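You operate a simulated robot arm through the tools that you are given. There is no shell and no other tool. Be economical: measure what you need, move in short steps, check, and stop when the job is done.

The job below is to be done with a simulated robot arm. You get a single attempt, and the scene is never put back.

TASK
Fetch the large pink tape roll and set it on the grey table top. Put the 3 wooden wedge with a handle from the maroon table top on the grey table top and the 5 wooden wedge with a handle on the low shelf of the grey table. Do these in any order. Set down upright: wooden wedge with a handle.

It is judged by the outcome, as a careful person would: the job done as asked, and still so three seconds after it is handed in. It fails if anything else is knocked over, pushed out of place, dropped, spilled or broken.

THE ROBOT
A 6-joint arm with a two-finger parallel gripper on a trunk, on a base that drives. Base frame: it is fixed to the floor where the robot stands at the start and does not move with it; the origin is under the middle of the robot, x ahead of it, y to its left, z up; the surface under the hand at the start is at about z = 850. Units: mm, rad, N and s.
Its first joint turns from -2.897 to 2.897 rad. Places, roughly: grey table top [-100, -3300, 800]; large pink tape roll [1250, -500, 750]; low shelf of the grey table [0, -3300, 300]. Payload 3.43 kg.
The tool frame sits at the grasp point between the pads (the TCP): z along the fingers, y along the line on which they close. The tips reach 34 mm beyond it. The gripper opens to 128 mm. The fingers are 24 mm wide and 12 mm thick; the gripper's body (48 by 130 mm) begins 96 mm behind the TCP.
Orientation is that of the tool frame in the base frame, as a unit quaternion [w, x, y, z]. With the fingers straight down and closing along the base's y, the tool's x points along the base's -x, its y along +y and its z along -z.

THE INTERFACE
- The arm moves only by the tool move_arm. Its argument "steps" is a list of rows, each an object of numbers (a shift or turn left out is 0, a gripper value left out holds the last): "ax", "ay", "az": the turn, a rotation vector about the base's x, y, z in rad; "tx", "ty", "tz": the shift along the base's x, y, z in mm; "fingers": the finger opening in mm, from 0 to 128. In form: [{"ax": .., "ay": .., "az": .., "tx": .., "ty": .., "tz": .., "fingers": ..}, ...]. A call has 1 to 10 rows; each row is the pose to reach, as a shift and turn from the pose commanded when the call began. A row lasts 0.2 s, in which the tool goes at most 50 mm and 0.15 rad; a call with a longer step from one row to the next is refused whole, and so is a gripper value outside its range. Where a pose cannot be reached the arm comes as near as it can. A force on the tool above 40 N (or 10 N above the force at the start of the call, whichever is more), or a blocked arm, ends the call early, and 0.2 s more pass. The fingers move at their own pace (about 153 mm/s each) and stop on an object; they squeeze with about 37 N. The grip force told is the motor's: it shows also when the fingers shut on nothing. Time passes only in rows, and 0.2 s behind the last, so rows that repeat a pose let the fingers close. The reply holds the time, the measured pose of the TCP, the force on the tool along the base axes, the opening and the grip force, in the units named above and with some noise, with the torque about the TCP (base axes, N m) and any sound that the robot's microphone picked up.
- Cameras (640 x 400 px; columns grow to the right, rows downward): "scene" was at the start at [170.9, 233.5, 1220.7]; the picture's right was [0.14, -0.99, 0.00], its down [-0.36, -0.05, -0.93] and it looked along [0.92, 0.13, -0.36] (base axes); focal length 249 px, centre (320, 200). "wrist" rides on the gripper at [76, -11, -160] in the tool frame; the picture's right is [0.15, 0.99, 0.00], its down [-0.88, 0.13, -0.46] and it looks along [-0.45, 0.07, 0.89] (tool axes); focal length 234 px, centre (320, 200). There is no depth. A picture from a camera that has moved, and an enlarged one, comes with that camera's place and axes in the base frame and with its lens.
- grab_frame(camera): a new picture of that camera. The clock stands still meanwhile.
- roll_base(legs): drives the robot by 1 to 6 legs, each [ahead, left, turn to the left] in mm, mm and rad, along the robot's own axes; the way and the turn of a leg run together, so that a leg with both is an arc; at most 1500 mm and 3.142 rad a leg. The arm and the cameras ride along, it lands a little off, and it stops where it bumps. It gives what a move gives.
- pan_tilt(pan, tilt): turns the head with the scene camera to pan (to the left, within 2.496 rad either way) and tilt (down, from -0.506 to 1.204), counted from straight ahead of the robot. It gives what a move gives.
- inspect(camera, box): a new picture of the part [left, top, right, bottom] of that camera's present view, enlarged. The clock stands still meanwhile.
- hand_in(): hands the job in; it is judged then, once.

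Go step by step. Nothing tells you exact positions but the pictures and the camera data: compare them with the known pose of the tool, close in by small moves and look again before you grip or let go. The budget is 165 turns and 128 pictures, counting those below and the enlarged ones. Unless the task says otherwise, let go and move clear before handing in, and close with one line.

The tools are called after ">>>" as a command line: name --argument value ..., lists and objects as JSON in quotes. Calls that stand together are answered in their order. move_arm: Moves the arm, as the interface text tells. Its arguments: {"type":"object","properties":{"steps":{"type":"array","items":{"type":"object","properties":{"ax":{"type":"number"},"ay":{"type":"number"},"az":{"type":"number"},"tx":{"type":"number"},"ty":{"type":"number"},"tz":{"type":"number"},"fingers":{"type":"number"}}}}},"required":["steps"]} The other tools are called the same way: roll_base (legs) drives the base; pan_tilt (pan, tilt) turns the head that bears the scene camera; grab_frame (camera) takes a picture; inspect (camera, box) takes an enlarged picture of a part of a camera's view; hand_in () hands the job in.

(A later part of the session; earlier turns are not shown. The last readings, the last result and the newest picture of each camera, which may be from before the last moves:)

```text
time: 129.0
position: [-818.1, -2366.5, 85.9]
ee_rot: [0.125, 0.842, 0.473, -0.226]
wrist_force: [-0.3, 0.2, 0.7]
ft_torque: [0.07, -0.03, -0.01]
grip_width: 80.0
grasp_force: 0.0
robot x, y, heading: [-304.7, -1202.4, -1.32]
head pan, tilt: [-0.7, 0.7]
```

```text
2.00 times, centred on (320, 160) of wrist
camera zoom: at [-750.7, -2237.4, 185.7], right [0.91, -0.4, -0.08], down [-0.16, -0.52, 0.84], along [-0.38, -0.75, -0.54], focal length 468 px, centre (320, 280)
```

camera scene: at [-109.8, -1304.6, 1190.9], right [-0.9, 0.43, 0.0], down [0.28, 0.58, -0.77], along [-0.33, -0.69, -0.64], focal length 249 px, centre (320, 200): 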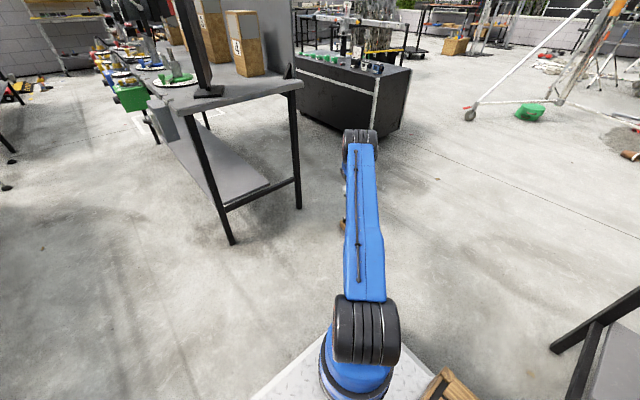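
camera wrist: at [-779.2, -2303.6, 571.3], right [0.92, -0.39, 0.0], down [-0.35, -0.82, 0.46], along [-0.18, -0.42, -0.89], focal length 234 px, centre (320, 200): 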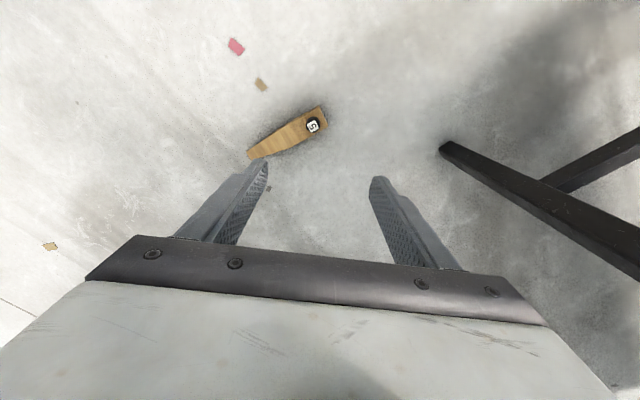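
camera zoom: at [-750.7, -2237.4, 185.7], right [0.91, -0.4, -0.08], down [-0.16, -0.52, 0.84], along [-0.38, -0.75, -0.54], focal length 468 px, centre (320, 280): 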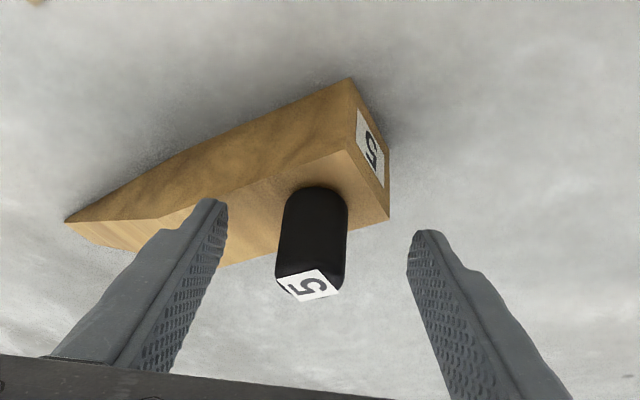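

Centred; I raise 4 mm for fingertip clearance over the block and close.

>>> move_arm --steps '[{"tz": 4}, {"tz": 4, "fingers": 10}, {"tz": 4, "fingers": 10}, {"tz": 4, "fingers": 10}, {"tz": 4, "fingers": 10}]'

>>> move_arm --steps '[{"tz": 20}, {"tz": 60}, {"tz": 100}]'

>>> grab_frame --camera "wrist"

```text
time: 130.2
position: [-818.5, -2366.1, 89.0]
ee_rot: [0.126, 0.842, 0.474, -0.226]
wrist_force: [-1.0, -1.8, 0.6]
ft_torque: [-0.12, 0.11, 0.01]
grip_width: 26.6
grasp_force: 37.3
robot x, y, heading: [-304.3, -1203.9, -1.323]
head pan, tilt: [-0.7, 0.7]
```

```text
time: 131.0
position: [-817.9, -2365.4, 187.2]
ee_rot: [0.126, 0.843, 0.473, -0.224]
wrist_force: [1.1, 0.6, -2.9]
ft_torque: [-0.07, -0.08, 0.02]
grip_width: 26.9
grasp_force: 36.6
robot x, y, heading: [-303.9, -1205.2, -1.321]
head pan, tilt: [-0.7, 0.7]
```

```text
55 pictures are left
camera wrist: at [-751.0, -2236.6, 288.6], right [0.91, -0.41, -0.07], down [-0.17, -0.53, 0.83], along [-0.38, -0.75, -0.55], focal length 234 px, centre (320, 200)
```

wrist: 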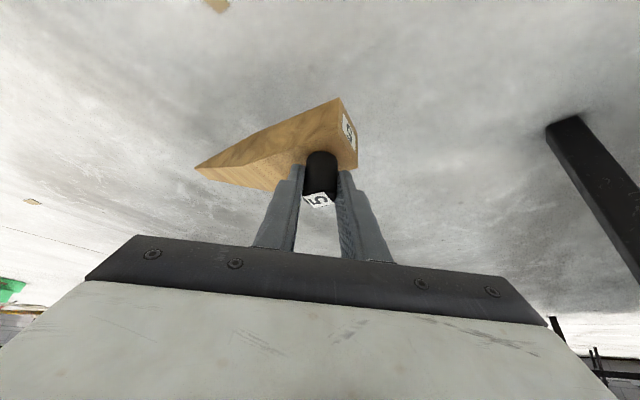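

Held firmly, tip forward-right. I raise it to shelf-clearing height here (checking reach), then back the base off before turning.

>>> move_arm --steps '[{"tz": 45}, {"tz": 90}, {"tz": 135}, {"tz": 180}, {"tz": 225}, {"tz": 265}]'

>>> roll_base --legs '[[-300, 150, 0], [0, 0, 0.617]]'

>>> pan_tilt --pan -0.8 --tilt 0.55

>>> grab_frame --camera "scene"

```text
time: 132.4
position: [-820.7, -2368.2, 454.4]
ee_rot: [0.126, 0.842, 0.475, -0.225]
wrist_force: [-0.3, -0.3, -2.7]
ft_torque: [-0.02, -0.06, 0.0]
grip_width: 27.0
grasp_force: 37.1
robot x, y, heading: [-304.3, -1207.2, -1.326]
head pan, tilt: [-0.7, 0.7]
```

```text
time: 136.2
position: [10.4, -2130.5, 455.5]
ee_rot: [0.188, 0.66, 0.705, -0.177]
wrist_force: [0.0, -1.1, -1.5]
ft_torque: [0.02, -0.08, -0.03]
grip_width: 27.0
grasp_force: 36.9
robot x, y, heading: [-232.0, -883.0, -0.713]
head pan, tilt: [-0.7, 0.7]
```

```text
time: 136.9
position: [10.6, -2130.7, 454.7]
ee_rot: [0.188, 0.661, 0.705, -0.177]
wrist_force: [-0.2, -0.1, -1.8]
ft_torque: [0.05, -0.04, 0.0]
grip_width: 26.5
grasp_force: 37.1
robot x, y, heading: [-224.5, -877.6, -0.707]
head pan, tilt: [-0.799, 0.55]
```

```text
54 pictures are left
camera scene: at [-23.5, -856.6, 1203.9], right [-1.0, -0.06, 0.0], down [-0.03, 0.52, -0.85], along [0.05, -0.85, -0.52], focal length 249 px, centre (320, 200)
```

scene: 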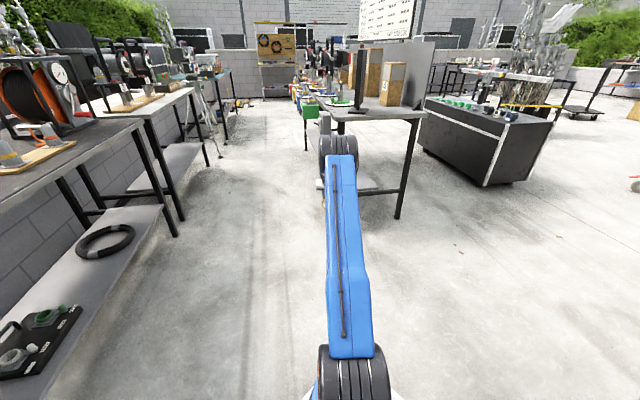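

The wedge is at a working reach. I lower it to just above shelf height and drive partway toward the shelf's end, then check alignment.

>>> move_arm --steps '[{"tz": -17}, {"tz": -33}]'

>>> roll_base --legs '[[16, -250, 0]]'

>>> grab_frame --camera "wrist"

>>> inspect --camera "scene" --box '[260, 90, 460, 230]'

```text
time: 137.6
position: [10.1, -2129.2, 422.1]
ee_rot: [0.188, 0.661, 0.704, -0.178]
wrist_force: [-0.6, 0.2, -1.5]
ft_torque: [0.09, -0.06, -0.01]
grip_width: 26.8
grasp_force: 37.5
robot x, y, heading: [-232.9, -877.7, -0.712]
head pan, tilt: [-0.799, 0.55]
```

```text
time: 139.2
position: [-126.1, -2286.5, 421.2]
ee_rot: [0.187, 0.667, 0.699, -0.179]
wrist_force: [-0.3, 0.0, -1.3]
ft_torque: [0.09, -0.04, 0.0]
grip_width: 26.7
grasp_force: 36.4
robot x, y, heading: [-342.1, -1033.6, -0.73]
head pan, tilt: [-0.799, 0.55]
stopped in leg 1: the robot was blocked; the commanded pose is now the measured one
```

```text
53 pictures are left
camera wrist: at [-143.0, -2143.7, 521.9], right [0.98, 0.17, -0.08], down [0.16, -0.53, 0.83], along [0.1, -0.83, -0.55], focal length 234 px, centre (320, 200)
```

wrist: 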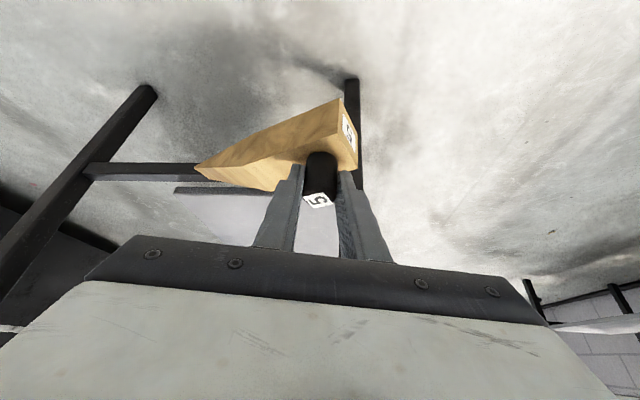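

```text
2.86 times, centred on (360, 160) of scene
camera zoom: at [-135.9, -1014.8, 1204.0], right [-1.0, -0.04, 0.0], down [-0.02, 0.52, -0.85], along [0.03, -0.85, -0.52], focal length 712 px, centre (206, 314)
```

zoom: 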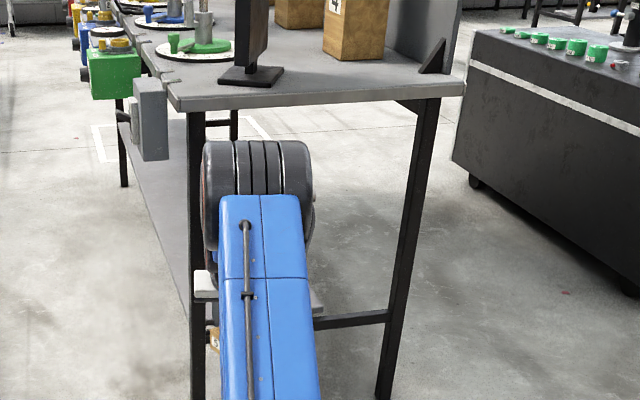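

The robot's rear touched something (the green table's end, by my reckoning). I back off to the left, turn the base parallel to the aisle, and check.

>>> roll_base --legs '[[0, 150, 0]]'

>>> pan_tilt --pan -2.0 --tilt 0.6

>>> grab_frame --camera "scene"

```text
time: 140.5
position: [-26.7, -2176.6, 421.6]
ee_rot: [0.185, 0.668, 0.698, -0.18]
wrist_force: [0.2, 0.7, -1.4]
ft_torque: [0.08, -0.06, 0.02]
grip_width: 26.7
grasp_force: 37.0
robot x, y, heading: [-245.5, -922.9, -0.734]
head pan, tilt: [-0.799, 0.55]
```

```text
time: 141.9
position: [-27.0, -2176.1, 420.5]
ee_rot: [0.185, 0.668, 0.698, -0.18]
wrist_force: [-0.5, 0.2, -0.7]
ft_torque: [0.07, -0.08, 0.01]
grip_width: 26.9
grasp_force: 36.9
robot x, y, heading: [-245.4, -925.6, -0.732]
head pan, tilt: [-2.0, 0.6]
```

```text
51 pictures are left
camera scene: at [-120.5, -849.1, 1199.5], right [-0.4, 0.92, 0.0], down [0.52, 0.23, -0.83], along [-0.76, -0.33, -0.57], focal length 249 px, centre (320, 200)
```

scene: 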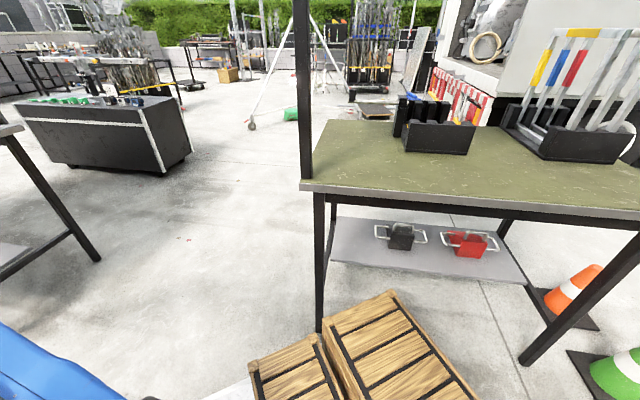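

The green table and its things look undisturbed. I turn the base parallel to the aisle, then swing the arm back over to point at the shelf end.

>>> roll_base --legs '[[0, 0, -0.588]]'

```text
time: 144.0
position: [-764.6, -2084.8, 421.2]
ee_rot: [0.125, 0.843, 0.472, -0.227]
wrist_force: [-0.3, -0.1, -1.5]
ft_torque: [0.03, -0.07, 0.01]
grip_width: 26.6
grasp_force: 37.2
robot x, y, heading: [-245.8, -923.5, -1.326]
head pan, tilt: [-2.0, 0.6]
```

>>> move_arm --steps '[{"az": 0.0434, "tx": 41, "ty": -24}, {"az": 0.0868, "tx": 84, "ty": -46}, {"az": 0.1302, "tx": 127, "ty": -66}, {"az": 0.1736, "tx": 171, "ty": -84}, {"az": 0.217, "tx": 216, "ty": -101}, {"az": 0.2604, "tx": 262, "ty": -115}, {"az": 0.3038, "tx": 308, "ty": -128}, {"az": 0.3472, "tx": 355, "ty": -138}, {"az": 0.3906, "tx": 402, "ty": -147}, {"az": 0.434, "tx": 449, "ty": -153}]'

>>> move_arm --steps '[{"az": 0.0434, "tx": 47.5, "ty": -4}, {"az": 0.0868, "tx": 95, "ty": -7}, {"az": 0.1302, "tx": 142.5, "ty": -7}, {"az": 0.173, "tx": 190, "ty": -5}]'

>>> grab_frame --camera "wrist"

```text
time: 146.2
position: [-318.1, -2236.7, 420.2]
ee_rot: [0.17, 0.722, 0.642, -0.194]
wrist_force: [-0.1, 0.0, -2.5]
ft_torque: [0.09, -0.13, 0.07]
grip_width: 26.8
grasp_force: 37.1
robot x, y, heading: [-248.7, -920.5, -1.32]
head pan, tilt: [-2.0, 0.6]
```

```text
time: 147.2
position: [-129.3, -2240.5, 420.9]
ee_rot: [0.186, 0.664, 0.702, -0.179]
wrist_force: [-1.2, -0.8, -2.1]
ft_torque: [0.1, -0.15, 0.04]
grip_width: 26.8
grasp_force: 37.2
robot x, y, heading: [-245.3, -925.6, -1.324]
head pan, tilt: [-2.0, 0.6]
```

```text
50 pictures are left
camera wrist: at [-147.0, -2097.3, 522.6], right [0.98, 0.18, -0.08], down [0.16, -0.53, 0.83], along [0.11, -0.83, -0.55], focal length 234 px, centre (320, 200)
```

wrist: 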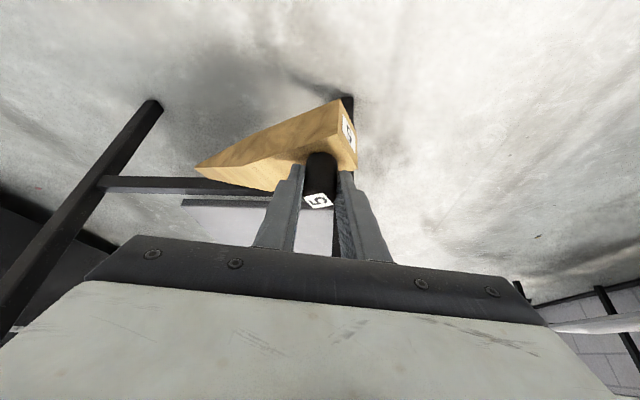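

Alignment looks right: shelf ahead, legs on either side. I drive in: first right 95, then ahead 290.

>>> roll_base --legs '[[0, -95, 0], [290, 0, 0]]'

>>> grab_frame --camera "wrist"

>>> pan_tilt --pan -0.2 --tilt 0.6

>>> grab_frame --camera "scene"

```text
time: 149.9
position: [-149.3, -2545.0, 422.3]
ee_rot: [0.187, 0.664, 0.702, -0.179]
wrist_force: [0.5, -0.3, -0.2]
ft_torque: [0.08, -0.07, -0.04]
grip_width: 26.5
grasp_force: 37.6
robot x, y, heading: [-267.5, -1230.1, -1.327]
head pan, tilt: [-2.0, 0.6]
```

```text
49 pictures are left
camera wrist: at [-167.3, -2401.3, 522.8], right [0.98, 0.18, -0.08], down [0.16, -0.53, 0.83], along [0.11, -0.83, -0.55], focal length 234 px, centre (320, 200)
```

wrist: 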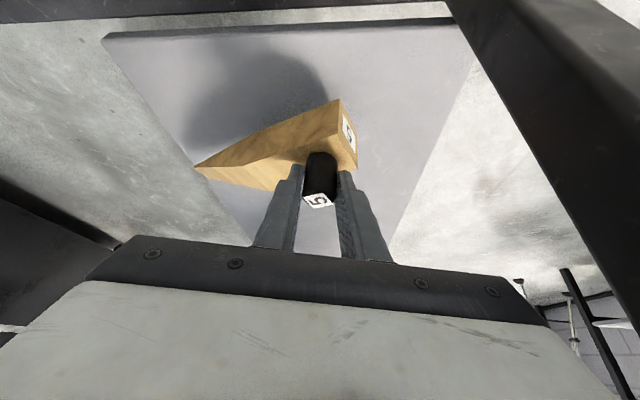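

```text
time: 151.7
position: [-149.6, -2545.0, 421.8]
ee_rot: [0.188, 0.663, 0.703, -0.178]
wrist_force: [0.0, -0.3, -0.4]
ft_torque: [0.04, -0.04, -0.02]
grip_width: 26.6
grasp_force: 37.5
robot x, y, heading: [-268.2, -1225.9, -1.323]
head pan, tilt: [-0.201, 0.6]
```

```text
48 pictures are left
camera scene: at [-30.5, -1340.7, 1199.4], right [-1.0, -0.04, 0.0], down [-0.02, 0.56, -0.82], along [0.04, -0.82, -0.57], focal length 249 px, centre (320, 200)
```

scene: 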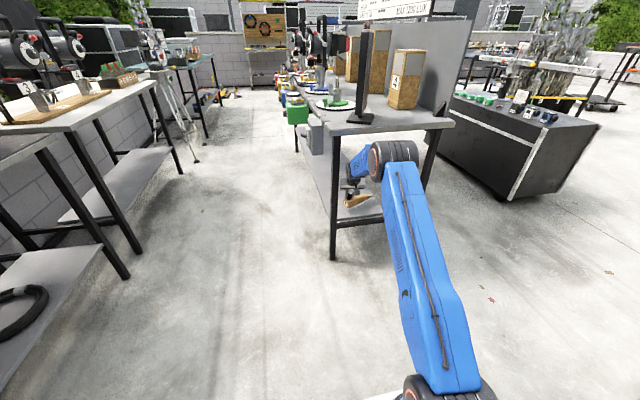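

The wedge hangs over the shelf with margins all round. I shift it slightly frontward and lower it until it touches.

>>> move_arm --steps '[{"tx": 18, "ty": -10}, {"tx": 18, "ty": -10, "tz": -15}, {"tx": 18, "ty": -10, "tz": -24}, {"tx": 18, "ty": -10, "tz": -29}, {"tx": 18, "ty": -10, "tz": -32}]'

>>> grab_frame --camera "wrist"

```text
time: 152.9
position: [-131.0, -2553.8, 389.3]
ee_rot: [0.187, 0.664, 0.702, -0.178]
wrist_force: [0.6, 0.7, -0.1]
ft_torque: [-0.19, 0.21, 0.02]
grip_width: 26.5
grasp_force: 37.2
robot x, y, heading: [-267.8, -1226.2, -1.325]
head pan, tilt: [-0.201, 0.6]
```

```text
47 pictures are left
camera wrist: at [-149.4, -2411.0, 490.9], right [0.98, 0.18, -0.08], down [0.16, -0.53, 0.83], along [0.11, -0.83, -0.55], focal length 234 px, centre (320, 200)
```

wrist: 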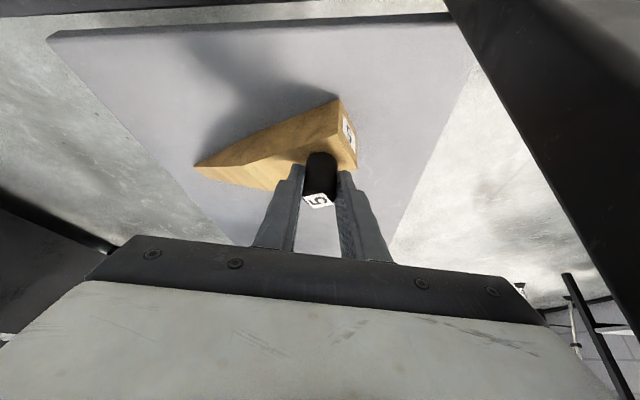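

Contact shows in the force. I lower 2 mm more, release and back out along the tool axis.

>>> move_arm --steps '[{"tz": -2}, {"tz": -2}, {"tz": -2, "fingers": 60}, {"tz": -2, "fingers": 60}, {"tx": -1, "ty": 15, "tz": 22}, {"tx": -2, "ty": 30, "tz": 48}]'

>>> grab_frame --camera "wrist"

```text
time: 154.3
position: [-137.9, -2526.6, 431.5]
ee_rot: [0.185, 0.665, 0.702, -0.178]
wrist_force: [-0.4, 0.1, -0.3]
ft_torque: [0.02, 0.01, -0.01]
grip_width: 60.1
grasp_force: 0.0
robot x, y, heading: [-268.0, -1224.9, -1.329]
head pan, tilt: [-0.201, 0.6]
stopped in row 6: the force on the tool passed its limit at 71 N (the readings are from after the stop); the commanded pose is now the measured one
```

```text
46 pictures are left
camera wrist: at [-155.8, -2383.3, 533.6], right [0.98, 0.18, -0.08], down [0.16, -0.53, 0.83], along [0.11, -0.83, -0.55], focal length 234 px, centre (320, 200)
```

wrist: 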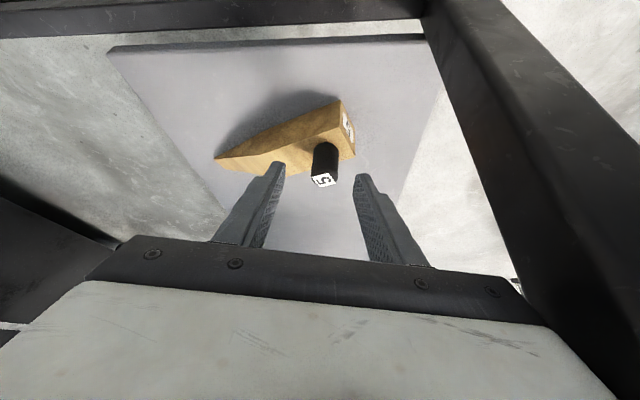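

The wedge stands on the shelf. The hand brushed the front leg on its way out, so I move it sideways away from the leg and then back out.

>>> move_arm --steps '[{"tx": -20, "tz": 5}, {"tx": -45, "tz": 10}, {"tx": -65, "ty": 20, "tz": 15}, {"tx": -80, "ty": 60, "tz": 15}, {"tx": -90, "ty": 105, "tz": 15}]'

>>> grab_frame --camera "wrist"

```text
time: 155.5
position: [-226.1, -2421.9, 444.1]
ee_rot: [0.185, 0.665, 0.702, -0.178]
wrist_force: [-0.7, 0.2, -1.2]
ft_torque: [-0.05, 0.01, 0.0]
grip_width: 59.9
grasp_force: 0.1
robot x, y, heading: [-267.6, -1225.5, -1.326]
head pan, tilt: [-0.201, 0.6]
```

```text
45 pictures are left
camera wrist: at [-245.1, -2278.7, 546.3], right [0.98, 0.18, -0.08], down [0.16, -0.53, 0.83], along [0.11, -0.83, -0.55], focal length 234 px, centre (320, 200)
```

wrist: 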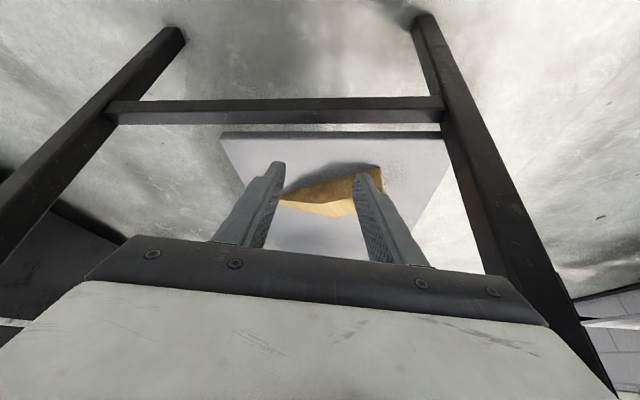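

Wedge 5 is on the low shelf. Now back to the maroon table for wedge 3: I drive back north, then raise and retract the arm in the open.

>>> roll_base --legs '[[-1100, 400, 0]]'

>>> move_arm --steps '[{"ty": 10, "tz": 48}, {"ty": 20, "tz": 96}, {"ty": 30, "tz": 144}, {"ty": 40, "tz": 192}, {"ty": 50, "tz": 240}, {"ty": 60, "tz": 288}, {"ty": 70, "tz": 336}, {"ty": 80, "tz": 384}, {"ty": 90, "tz": 432}, {"ty": 100, "tz": 480}]'

```text
time: 161.4
position: [-89.7, -1266.5, 444.4]
ee_rot: [0.188, 0.657, 0.708, -0.176]
wrist_force: [-0.8, -0.5, 0.2]
ft_torque: [0.01, -0.03, 0.01]
grip_width: 60.0
grasp_force: 0.1
robot x, y, heading: [-155.7, -70.8, -1.303]
head pan, tilt: [-0.201, 0.6]
```

```text
time: 163.6
position: [-91.4, -1167.7, 925.1]
ee_rot: [0.187, 0.657, 0.709, -0.175]
wrist_force: [-0.1, -0.5, 0.2]
ft_torque: [-0.02, -0.01, 0.03]
grip_width: 60.1
grasp_force: 0.1
robot x, y, heading: [-153.5, -75.0, -1.309]
head pan, tilt: [-0.201, 0.6]
```

>>> move_arm --steps '[{"ty": 40, "tz": 20, "ax": 0.052}, {"ty": 80, "tz": 40, "ax": 0.105, "ay": 0.007}, {"ty": 120, "tz": 60, "ax": 0.157, "ay": 0.011}, {"ty": 160, "tz": 80, "ax": 0.209, "ay": 0.015}, {"ty": 200, "tz": 100, "ax": 0.261, "ay": 0.018}, {"ty": 240, "tz": 120, "ax": 0.314, "ay": 0.022}, {"ty": 280, "tz": 140, "ax": 0.366, "ay": 0.026}, {"ty": 320, "tz": 160, "ax": 0.418, "ay": 0.03}, {"ty": 360, "tz": 180, "ax": 0.47, "ay": 0.033}, {"ty": 400, "tz": 200, "ax": 0.5227, "ay": 0.037}]'

>>> roll_base --legs '[[0, 0, 1.309], [0, 540, 0]]'

>>> grab_frame --camera "scene"

```text
time: 165.8
position: [-88.9, -765.9, 1123.9]
ee_rot: [-0.001, 0.68, 0.734, 0.002]
wrist_force: [0.4, -0.5, 0.0]
ft_torque: [0.04, 0.06, 0.05]
grip_width: 59.7
grasp_force: 0.0
robot x, y, heading: [-154.6, -74.1, -1.307]
head pan, tilt: [-0.201, 0.6]
```

```text
time: 172.1
position: [535.5, 330.9, 1123.8]
ee_rot: [-0.002, 0.102, 0.995, 0.0]
wrist_force: [0.3, -0.4, 0.7]
ft_torque: [-0.04, 0.0, 0.0]
grip_width: 60.0
grasp_force: 0.1
robot x, y, heading: [-146.9, 456.8, -0.012]
head pan, tilt: [-0.201, 0.6]
```

```text
44 pictures are left
camera scene: at [19.1, 659.7, 1199.5], right [-0.21, -0.98, 0.0], down [-0.55, 0.12, -0.83], along [0.81, -0.17, -0.56], focal length 249 px, centre (320, 200)
```

scene: 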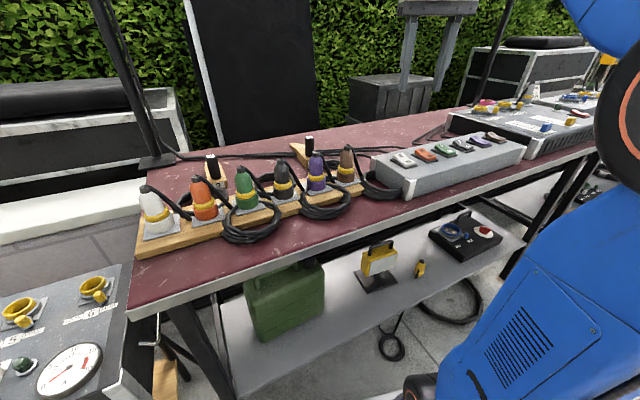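

Wedge 3's handle is at about (738,544). I bring the hand above it and look down with the wrist camera.

>>> move_arm --steps '[{"tx": 28, "ty": 30, "az": 0.03}, {"tx": 56, "ty": 61, "az": 0.06}, {"tx": 85, "ty": 92, "az": 0.09}, {"tx": 114, "ty": 122, "tz": -10, "az": 0.12}, {"tx": 142, "ty": 153, "tz": -25, "az": 0.15}, {"tx": 171, "ty": 183, "tz": -40, "az": 0.18}, {"tx": 200, "ty": 213, "tz": -55, "az": 0.205}]'

>>> grab_frame --camera "wrist"

```text
time: 173.7
position: [733.5, 543.8, 1068.8]
ee_rot: [0.0, -0.002, 1.0, 0.0]
wrist_force: [-0.3, -1.4, 0.7]
ft_torque: [0.0, -0.09, 0.0]
grip_width: 59.8
grasp_force: 0.1
robot x, y, heading: [-151.2, 459.4, -0.013]
head pan, tilt: [-0.201, 0.6]
```

```text
43 pictures are left
camera wrist: at [659.3, 531.8, 1229.7], right [-0.15, 0.99, 0.0], down [0.88, 0.13, 0.45], along [0.45, 0.07, -0.89], focal length 234 px, centre (320, 200)
```

wrist: 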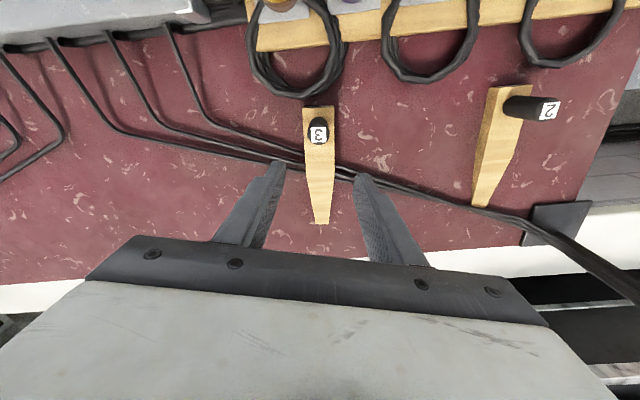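

The handle is at (716,540), wedge pointing away from me. I descend onto the handle with tips staying above the block.

>>> move_arm --steps '[{"tx": -17, "ty": -4, "tz": -40, "fingers": 70}, {"tx": -17, "ty": -4, "tz": -85}, {"tx": -17, "ty": -4, "tz": -118}, {"tx": -17, "ty": -4, "tz": -129}]'

>>> inspect --camera "wrist" --box '[200, 60, 440, 260]'

```text
time: 174.7
position: [718.4, 540.7, 940.5]
ee_rot: [-0.002, -0.002, 1.0, 0.0]
wrist_force: [0.0, 0.6, -0.6]
ft_torque: [-0.02, 0.01, 0.02]
grip_width: 69.8
grasp_force: 0.0
robot x, y, heading: [-147.8, 459.0, -0.015]
head pan, tilt: [-0.201, 0.6]
```

```text
2.00 times, centred on (320, 160) of wrist
camera zoom: at [644.1, 528.6, 1100.5], right [-0.15, 0.99, 0.0], down [0.88, 0.13, 0.45], along [0.45, 0.07, -0.89], focal length 468 px, centre (320, 280)
```

zoom: 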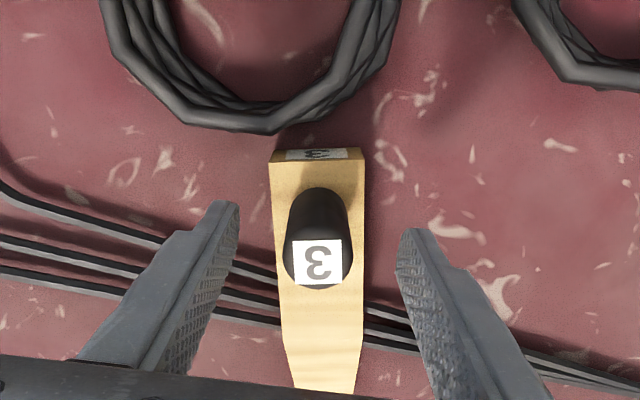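

Centred on the handle. I close and lift.

>>> move_arm --steps '[{"tx": 2, "fingers": 10}, {"tx": 2, "fingers": 10}, {"tx": 2, "fingers": 10}, {"tx": 2, "tz": 15}, {"tx": 2, "tz": 55}, {"tx": 2, "tz": 100}, {"tx": 2, "tz": 140}]'

>>> grab_frame --camera "wrist"

```text
time: 176.3
position: [723.9, 541.7, 1080.4]
ee_rot: [-0.002, -0.001, 1.0, 0.0]
wrist_force: [-0.9, -0.5, -1.5]
ft_torque: [-0.01, 0.06, 0.0]
grip_width: 26.3
grasp_force: 37.8
robot x, y, heading: [-147.5, 459.1, -0.01]
head pan, tilt: [-0.201, 0.6]
```

```text
41 pictures are left
camera wrist: at [648.8, 528.8, 1241.2], right [-0.15, 0.99, 0.0], down [0.88, 0.13, 0.45], along [0.45, 0.07, -0.89], focal length 234 px, centre (320, 200)
```

wrist: 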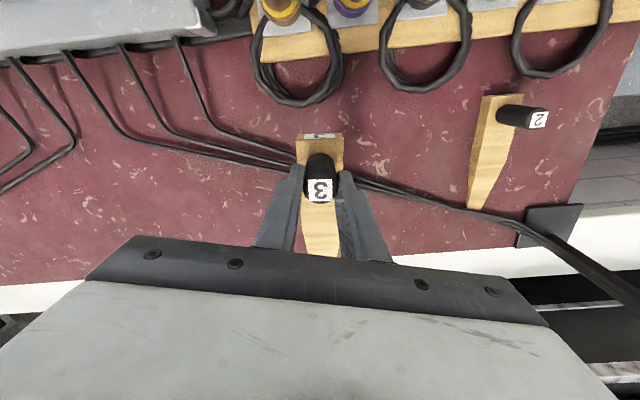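

Wedge 3 is held level. I retract the arm, drive to the north end of the grey table, and look for the free area on its top.

>>> move_arm --steps '[{"tx": -40, "ty": -10, "tz": 20}, {"tx": -80, "ty": -25, "tz": 35}, {"tx": -120, "ty": -40, "tz": 50}, {"tx": -160, "ty": -55, "tz": 65}, {"tx": -200, "ty": -70, "tz": 70}]'

>>> roll_base --legs '[[0, -540, 0], [0, 0, -1.3], [1450, 0, 0], [0, -525, 0]]'

>>> pan_tilt --pan -0.2 --tilt 0.5

>>> grab_frame --camera "scene"

```text
time: 177.5
position: [522.8, 470.2, 1147.9]
ee_rot: [-0.003, -0.002, 1.0, 0.0]
wrist_force: [1.4, -0.4, -2.7]
ft_torque: [-0.02, 0.13, -0.02]
grip_width: 26.8
grasp_force: 36.9
robot x, y, heading: [-147.8, 458.5, -0.013]
head pan, tilt: [-0.201, 0.6]
```

```text
time: 193.4
position: [-183.3, -2252.8, 1149.2]
ee_rot: [-0.001, 0.617, 0.787, 0.001]
wrist_force: [-0.4, 0.2, -1.4]
ft_torque: [0.08, -0.01, 0.02]
grip_width: 26.6
grasp_force: 37.1
robot x, y, heading: [-347.9, -1606.0, -1.341]
head pan, tilt: [-0.201, 0.6]
```

```text
time: 194.0
position: [-183.3, -2253.2, 1149.7]
ee_rot: [-0.002, 0.617, 0.787, 0.002]
wrist_force: [0.2, 0.3, -1.5]
ft_torque: [0.07, 0.01, -0.02]
grip_width: 26.7
grasp_force: 37.3
robot x, y, heading: [-350.8, -1604.0, -1.342]
head pan, tilt: [-0.201, 0.499]
```

```text
40 pictures are left
camera scene: at [-119.0, -1723.4, 1208.5], right [-1.0, -0.02, 0.0], down [-0.01, 0.48, -0.88], along [0.02, -0.88, -0.48], focal length 249 px, centre (320, 200)
```

scene: 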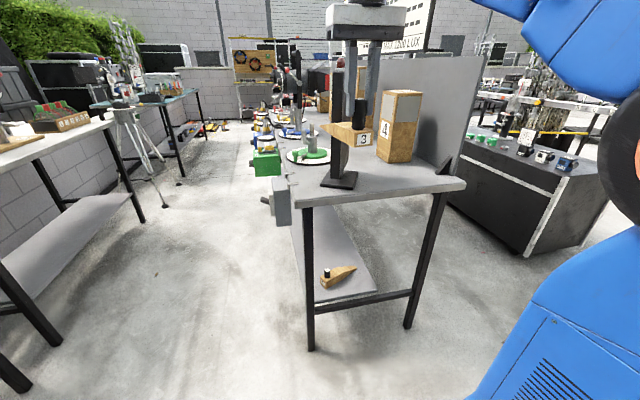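

Wedge 5 stands upright on the shelf. The free area on the top is between the sign and the backboard; I'll set wedge 3's handle at (-320,-2625), tip toward the rear.

>>> move_arm --steps '[{"tx": -34, "ty": -20, "az": -0.075}, {"tx": -68, "ty": -40, "az": -0.15}, {"tx": -102, "ty": -60, "az": -0.225}, {"tx": -137, "ty": -80, "az": -0.3}, {"tx": -137, "ty": -125, "tz": -10, "az": -0.375}, {"tx": -137, "ty": -170, "tz": -20, "az": -0.45}, {"tx": -137, "ty": -215, "tz": -30, "az": -0.525}, {"tx": -137, "ty": -260, "tz": -45, "az": -0.6}, {"tx": -137, "ty": -305, "tz": -60, "az": -0.675}, {"tx": -137, "ty": -350, "tz": -80, "az": -0.75}]'

>>> move_arm --steps '[{"ty": -22, "tz": -40}, {"ty": -22, "tz": -85}, {"ty": -22, "tz": -130}]'

>>> grab_frame --camera "wrist"

>>> inspect --camera "scene" --box '[280, 90, 480, 220]'

```text
time: 196.2
position: [-322.5, -2602.4, 1070.8]
ee_rot: [0.0, 0.862, 0.506, 0.001]
wrist_force: [0.4, 1.4, 1.3]
ft_torque: [-0.09, 0.01, 0.0]
grip_width: 26.5
grasp_force: 36.9
robot x, y, heading: [-353.3, -1600.3, -1.343]
head pan, tilt: [-0.201, 0.499]
```

```text
time: 197.0
position: [-321.0, -2623.5, 939.5]
ee_rot: [0.001, 0.863, 0.506, 0.0]
wrist_force: [1.0, -1.8, 16.1]
ft_torque: [0.47, -0.04, 0.03]
grip_width: 26.2
grasp_force: 37.0
robot x, y, heading: [-350.3, -1605.0, -1.347]
head pan, tilt: [-0.201, 0.499]
```

```text
39 pictures are left
camera wrist: at [-293.5, -2553.4, 1099.3], right [0.94, -0.35, 0.0], down [-0.32, -0.83, 0.46], along [-0.16, -0.43, -0.89], focal length 234 px, centre (320, 200)
```

wrist: 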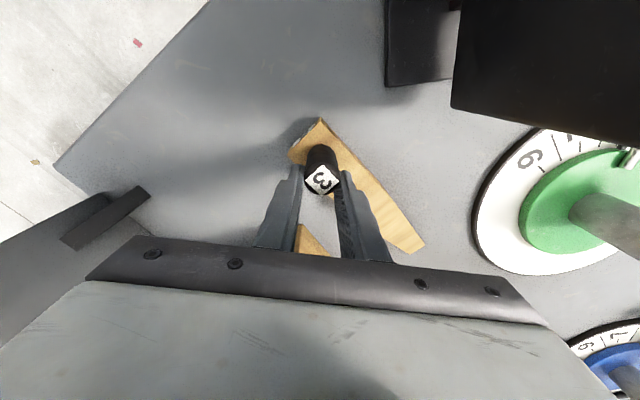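

```text
3.08 times, centred on (380, 155) of scene
camera zoom: at [-119.0, -1722.9, 1208.6], right [-1.0, -0.02, 0.0], down [-0.01, 0.48, -0.88], along [0.02, -0.88, -0.48], focal length 767 px, centre (135, 338)
```

zoom: 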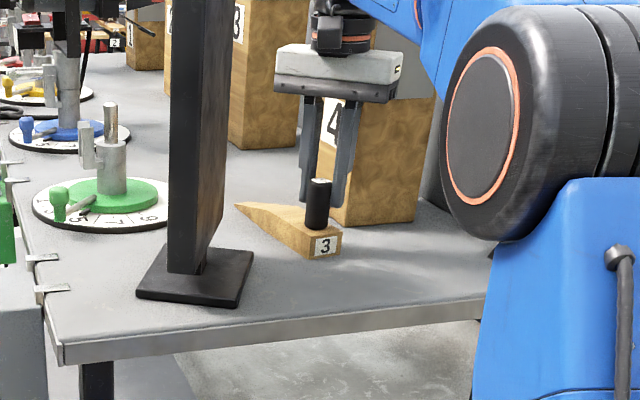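

The top is at z≈850, so contact came early at 16 N; the wedge turned in the grip but stands flat and clear of everything. I ease up, release and rise.

>>> move_arm --steps '[{"tz": 2}, {"tz": 2}, {"tz": 2, "fingers": 55}, {"tz": 2, "fingers": 55}, {"tz": 40}, {"tz": 85}, {"tz": 130}, {"tz": 175}]'

>>> grab_frame --camera "wrist"

>>> inspect --camera "scene" --box '[280, 90, 480, 220]'

```text
time: 198.8
position: [-321.3, -2607.4, 1085.4]
ee_rot: [0.001, 0.863, 0.506, 0.001]
wrist_force: [0.3, -1.3, -0.9]
ft_torque: [0.08, 0.02, -0.02]
grip_width: 54.8
grasp_force: 0.1
out of reach, approached as far as the arm can: row 8
robot x, y, heading: [-350.9, -1607.0, -1.345]
head pan, tilt: [-0.201, 0.499]
```

```text
37 pictures are left
camera wrist: at [-293.8, -2536.7, 1244.6], right [0.94, -0.35, 0.0], down [-0.32, -0.83, 0.46], along [-0.16, -0.43, -0.89], focal length 234 px, centre (320, 200)
```

wrist: 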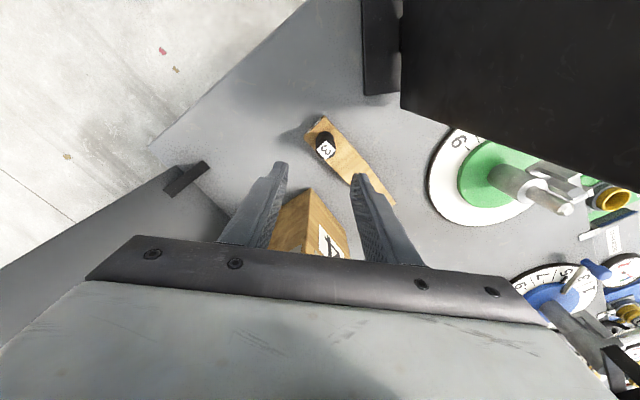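

```text
3.08 times, centred on (380, 155) of scene
camera zoom: at [-119.1, -1723.9, 1208.5], right [-1.0, -0.02, 0.0], down [-0.01, 0.48, -0.88], along [0.02, -0.88, -0.48], focal length 767 px, centre (135, 338)
```

zoom: 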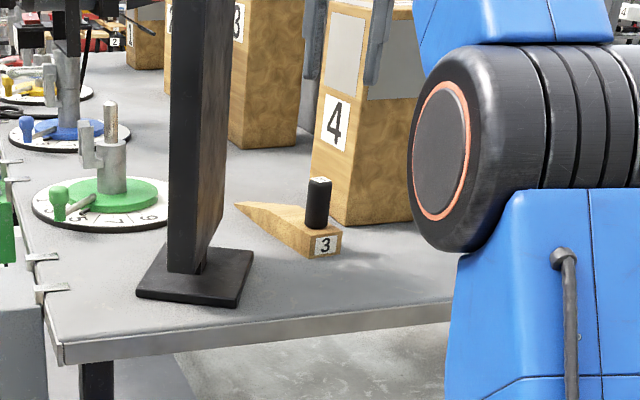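

Wedge 3 stands well on the grey top and block 4 is unmoved. Next the tape roll: I retract the arm and drive to the maroon table opposite it.

>>> move_arm --steps '[{"ty": 40, "tz": 5, "tx": 5}, {"ty": 85, "tz": 10, "tx": 10}, {"ty": 130, "tz": 20, "tx": 20}, {"ty": 175, "tz": 30, "tx": 30}, {"ty": 220, "tz": 40, "tx": 40}, {"ty": 265, "tz": 50, "tx": 50}, {"ty": 310, "tz": 60, "tx": 60}, {"ty": 350, "tz": 65, "tx": 70}]'

>>> roll_base --legs '[[0, 500, 0], [0, 0, 1.618], [0, 716, 0], [230, 0, 0]]'

>>> pan_tilt --pan -0.15 --tilt 0.45

>>> grab_frame --camera "scene"

```text
time: 200.6
position: [-250.9, -2257.8, 1151.6]
ee_rot: [-0.002, 0.862, 0.506, 0.002]
wrist_force: [0.2, -0.9, -0.2]
ft_torque: [0.12, 0.03, -0.03]
grip_width: 54.7
grasp_force: 0.1
robot x, y, heading: [-353.7, -1600.3, -1.343]
head pan, tilt: [-0.201, 0.499]
```

```text
time: 212.4
position: [780.9, -582.1, 1151.1]
ee_rot: [-0.002, 0.21, 0.978, 0.002]
wrist_force: [0.1, -0.2, 0.5]
ft_torque: [-0.03, -0.02, 0.0]
grip_width: 55.0
grasp_force: 0.0
robot x, y, heading: [140.3, -737.7, 0.31]
head pan, tilt: [-0.201, 0.499]
```

```text
time: 213.1
position: [781.0, -581.9, 1152.0]
ee_rot: [-0.001, 0.211, 0.978, 0.001]
wrist_force: [-0.7, -0.8, -1.2]
ft_torque: [0.0, 0.02, -0.03]
grip_width: 55.3
grasp_force: 0.0
robot x, y, heading: [138.8, -736.6, 0.307]
head pan, tilt: [-0.15, 0.45]
```

```text
35 pictures are left
camera scene: at [237.4, -488.9, 1213.0], right [0.16, -0.99, 0.0], down [-0.43, -0.07, -0.9], along [0.89, 0.14, -0.44], focal length 249 px, centre (320, 200)
```

scene: 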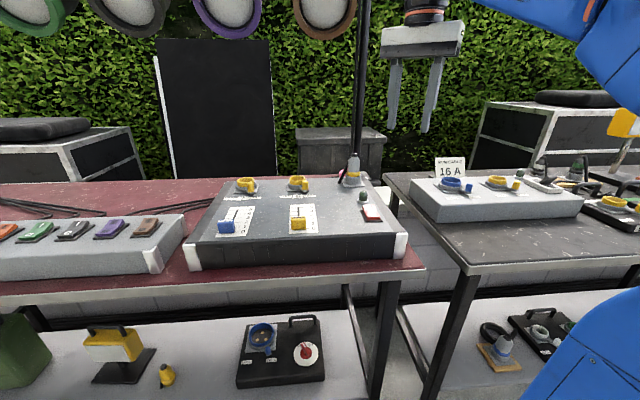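

The tape should be right behind the grey sensor near the pole; I zoom there.

>>> inspect --camera "scene" --box '[280, 140, 420, 228]'

>>> grab_frame --camera "wrist"

```text
4.55 times, centred on (350, 184) of scene
camera zoom: at [237.4, -488.9, 1213.0], right [0.16, -0.99, 0.0], down [-0.43, -0.07, -0.9], along [0.89, 0.14, -0.44], focal length 1133 px, centre (184, 273)
```

zoom: 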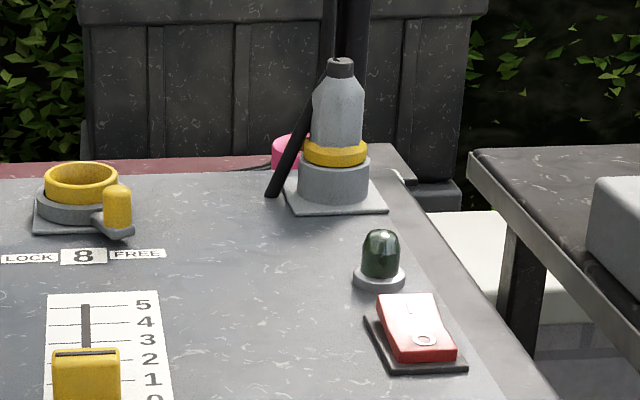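

```text
33 pictures are left
camera wrist: at [708.9, -562.1, 1312.6], right [0.27, 0.96, 0.0], down [0.86, -0.24, 0.45], along [0.44, -0.12, -0.89], focal length 234 px, centre (320, 200)
```

wrist: 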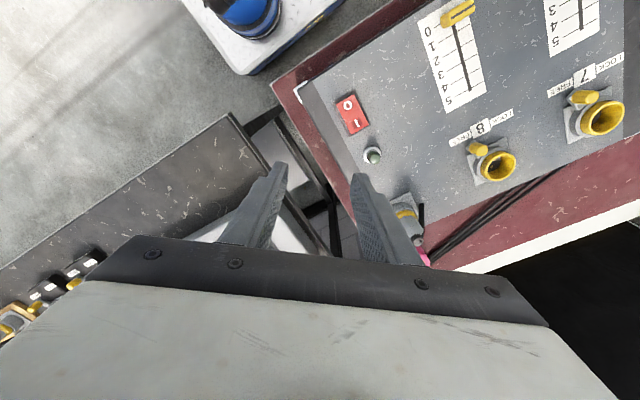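

The pink tape peeks out behind the sensor tower, next to the lamp pole. I bring the hand forward to look down on it from above.

>>> move_arm --steps '[{"tx": 36, "ty": 24, "tz": -5}, {"tx": 73, "ty": 48, "tz": -10}, {"tx": 109, "ty": 71, "tz": -15}, {"tx": 146, "ty": 95, "tz": -20}, {"tx": 182, "ty": 118, "tz": -25}, {"tx": 219, "ty": 142, "tz": -30}]'

>>> grab_frame --camera "wrist"

```text
time: 214.4
position: [999.0, -441.9, 1123.1]
ee_rot: [0.0, 0.21, 0.978, 0.001]
wrist_force: [-0.5, -0.6, 1.3]
ft_torque: [0.02, -0.13, 0.0]
grip_width: 55.1
grasp_force: 0.0
robot x, y, heading: [136.7, -740.0, 0.311]
head pan, tilt: [-0.15, 0.45]
```

```text
32 pictures are left
camera wrist: at [925.7, -421.9, 1283.5], right [0.27, 0.96, 0.0], down [0.86, -0.24, 0.45], along [0.44, -0.12, -0.89], focal length 234 px, centre (320, 200)
```

wrist: 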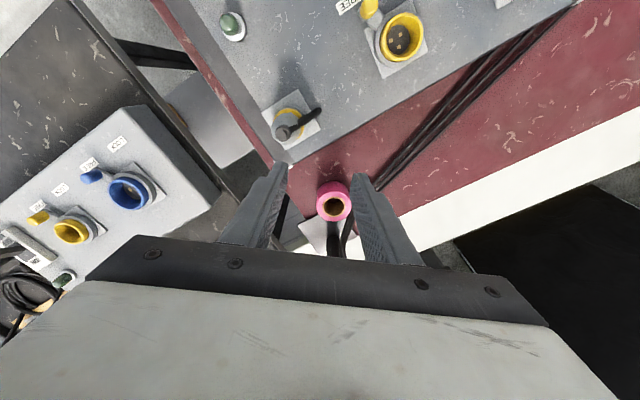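

The tape is right there at about (1136,-453), with the pole just beyond it. I zoom to plan the grip.

>>> inspect --camera "wrist" --box '[270, 150, 400, 270]'

```text
3.33 times, centred on (335, 210) of wrist
camera zoom: at [925.7, -421.9, 1283.5], right [0.27, 0.96, 0.0], down [0.86, -0.24, 0.45], along [0.44, -0.12, -0.89], focal length 781 px, centre (270, 167)
```

zoom: 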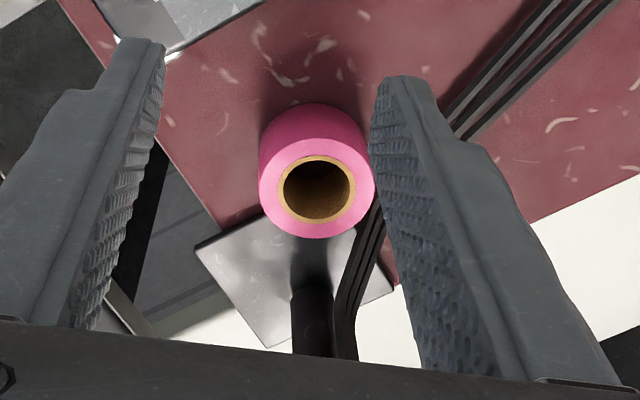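

I plan to close on the outside of the roll (65 mm) with the fingers turned 0.7 rad to avoid the cables. First I check the arm's clearance to the hanging lamps.

>>> pan_tilt --pan 0.0 --tilt 0.1

>>> grab_frame --camera "scene"

```text
time: 215.3
position: [998.7, -441.2, 1121.9]
ee_rot: [-0.002, 0.21, 0.978, 0.0]
wrist_force: [-0.6, 0.3, -0.1]
ft_torque: [0.0, -0.02, 0.02]
grip_width: 55.0
grasp_force: 0.1
robot x, y, heading: [141.1, -737.5, 0.308]
head pan, tilt: [0.0, 0.099]
```

```text
30 pictures are left
camera scene: at [234.4, -475.4, 1245.5], right [0.3, -0.95, 0.0], down [-0.1, -0.03, -0.99], along [0.95, 0.3, -0.1], focal length 249 px, centre (320, 200)
```

scene: 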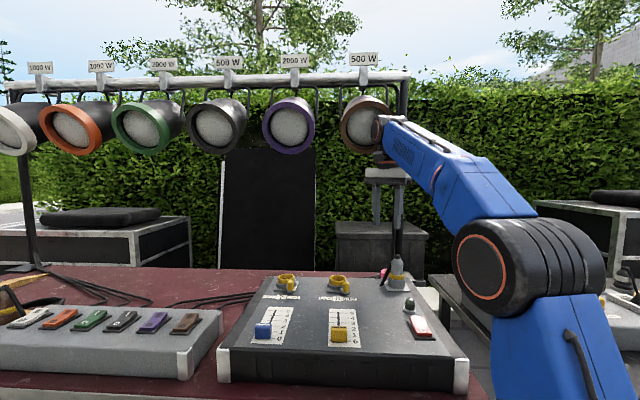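

The wrist sits just beside the brown lamp, so I lower to z 1060 before moving further out.

>>> move_arm --steps '[{"tz": -30}, {"tz": -62}, {"tx": 25, "ty": -5, "tz": -62, "az": 0.12, "fingers": 95}, {"tx": 55, "ty": -7, "tz": -62, "az": 0.24}, {"tx": 85, "ty": -9, "tz": -62, "az": 0.36}, {"tx": 115, "ty": -10, "tz": -62, "az": 0.48}, {"tx": 139, "ty": -11, "tz": -62, "az": 0.6}, {"tx": 139, "ty": -11, "tz": -62, "az": 0.7}]'

>>> grab_frame --camera "wrist"

>>> grab_frame --camera "scene"

```text
time: 217.1
position: [1140.8, -447.7, 1055.0]
ee_rot: [0.0, -0.137, 0.991, 0.0]
wrist_force: [0.5, -0.2, -0.1]
ft_torque: [-0.05, 0.02, 0.02]
grip_width: 95.0
grasp_force: 0.1
out of reach, approached as far as the arm can: row 7, 8
robot x, y, heading: [140.8, -729.8, 0.311]
head pan, tilt: [0.0, 0.099]
```

```text
29 pictures are left
camera wrist: at [1071.1, -480.2, 1214.8], right [-0.41, 0.91, 0.0], down [0.81, 0.36, 0.46], along [0.42, 0.19, -0.89], focal length 234 px, centre (320, 200)
```

wrist: 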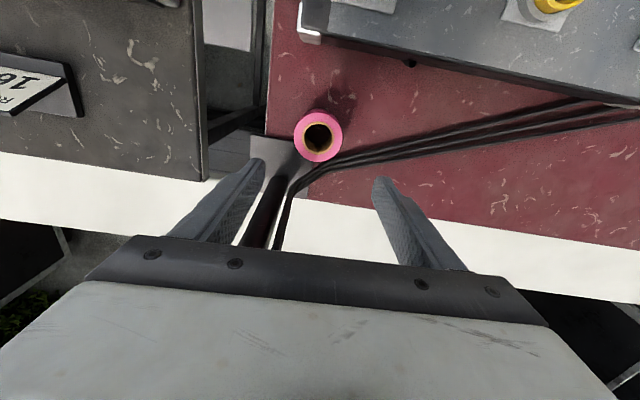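

```text
28 pictures are left
camera scene: at [237.8, -470.0, 1245.5], right [0.3, -0.95, 0.0], down [-0.1, -0.03, -0.99], along [0.95, 0.3, -0.1], focal length 249 px, centre (320, 200)
```

scene: 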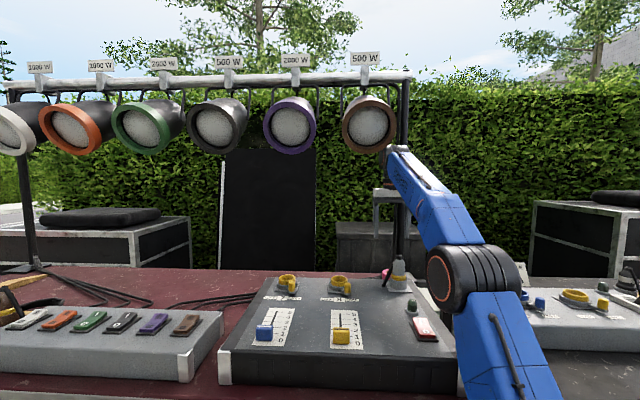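

The roll's centre is at (1135,-453). I descend around it with the fingers open at 95 mm.

>>> move_arm --steps '[{"tx": -5, "ty": -5, "tz": -40}, {"tx": -5, "ty": -5, "tz": -85}, {"tx": -5, "ty": -5, "tz": -110}]'

>>> grab_frame --camera "wrist"

```text
time: 217.9
position: [1131.8, -455.2, 947.0]
ee_rot: [-0.001, -0.137, 0.991, -0.001]
wrist_force: [0.3, 0.1, 0.3]
ft_torque: [0.0, 0.0, 0.02]
grip_width: 94.9
grasp_force: 0.1
robot x, y, heading: [141.8, -739.5, 0.309]
head pan, tilt: [0.0, 0.099]
```

```text
27 pictures are left
camera wrist: at [1063.6, -488.1, 1106.3], right [-0.41, 0.91, 0.0], down [0.81, 0.37, 0.45], along [0.41, 0.19, -0.89], focal length 234 px, centre (320, 200)
```

wrist: 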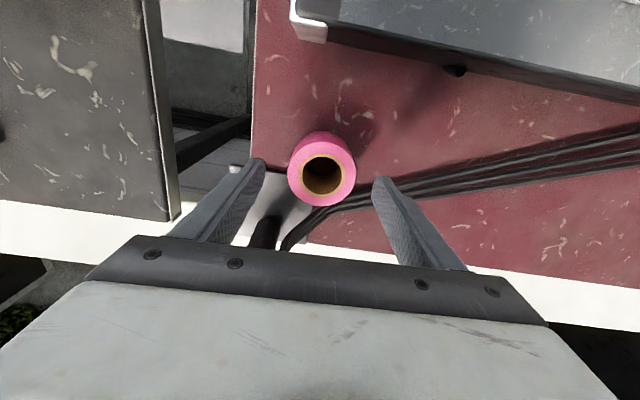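

Perfectly centred. I go down to z 896, close and lift.

>>> move_arm --steps '[{"tz": -30, "tx": 1}, {"tz": -51, "tx": 1}, {"tz": -51, "tx": 1, "fingers": 40}, {"tz": -51, "tx": 1, "fingers": 40}, {"tz": -40, "tx": 1, "fingers": 40}]'

>>> grab_frame --camera "wrist"

```text
time: 219.1
position: [1132.2, -456.3, 905.1]
ee_rot: [-0.001, -0.137, 0.991, 0.0]
wrist_force: [-0.3, 0.2, -1.4]
ft_torque: [-0.01, 0.0, -0.02]
grip_width: 63.3
grasp_force: 37.3
robot x, y, heading: [140.9, -738.2, 0.31]
head pan, tilt: [0.0, 0.099]
```

```text
26 pictures are left
camera wrist: at [1063.7, -488.2, 1066.2], right [-0.41, 0.91, 0.0], down [0.81, 0.37, 0.45], along [0.41, 0.19, -0.89], focal length 234 px, centre (320, 200)
```

wrist: 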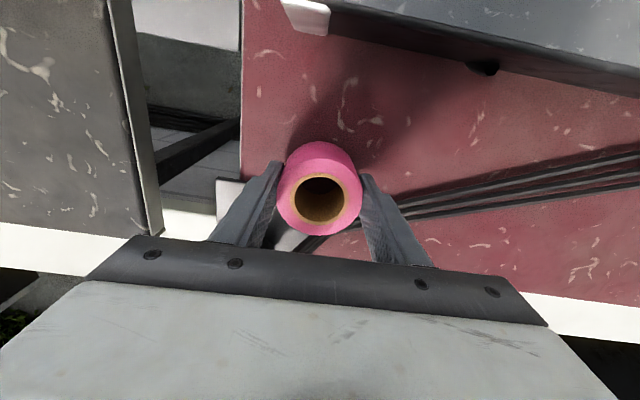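

The roll is held (63 mm). I lift it and retract over the control box above the sensor bottle.

>>> move_arm --steps '[{"tz": 45}, {"tz": 90}, {"tz": 130}, {"tx": -35, "ty": -3, "tz": 150}, {"tx": -70, "ty": -6, "tz": 168}, {"tx": -110, "ty": -10, "tz": 178}, {"tx": -155, "ty": -20, "tz": 182}, {"tx": -200, "ty": -40, "tz": 185}, {"tx": -245, "ty": -60, "tz": 190}, {"tx": -290, "ty": -80, "tz": 198}]'

>>> grab_frame --camera "wrist"

```text
time: 221.3
position: [844.1, -536.6, 1104.6]
ee_rot: [-0.004, -0.138, 0.99, -0.001]
wrist_force: [1.5, 0.9, -3.2]
ft_torque: [-0.06, 0.14, 0.0]
grip_width: 62.9
grasp_force: 36.6
robot x, y, heading: [139.5, -739.1, 0.312]
head pan, tilt: [0.0, 0.099]
```

```text
25 pictures are left
camera wrist: at [776.5, -568.4, 1264.8], right [-0.41, 0.91, 0.0], down [0.81, 0.37, 0.45], along [0.41, 0.18, -0.89], focal length 234 px, centre (320, 200)
```

wrist: 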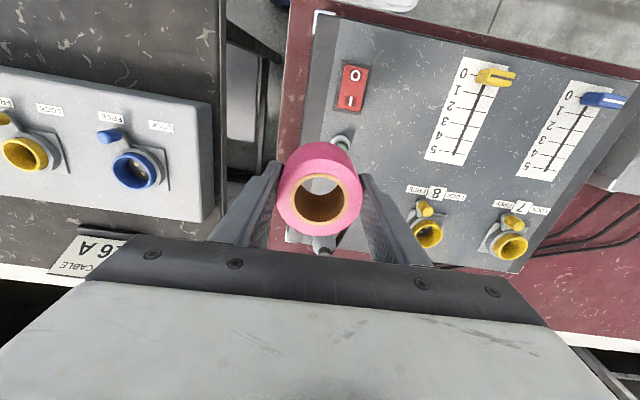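

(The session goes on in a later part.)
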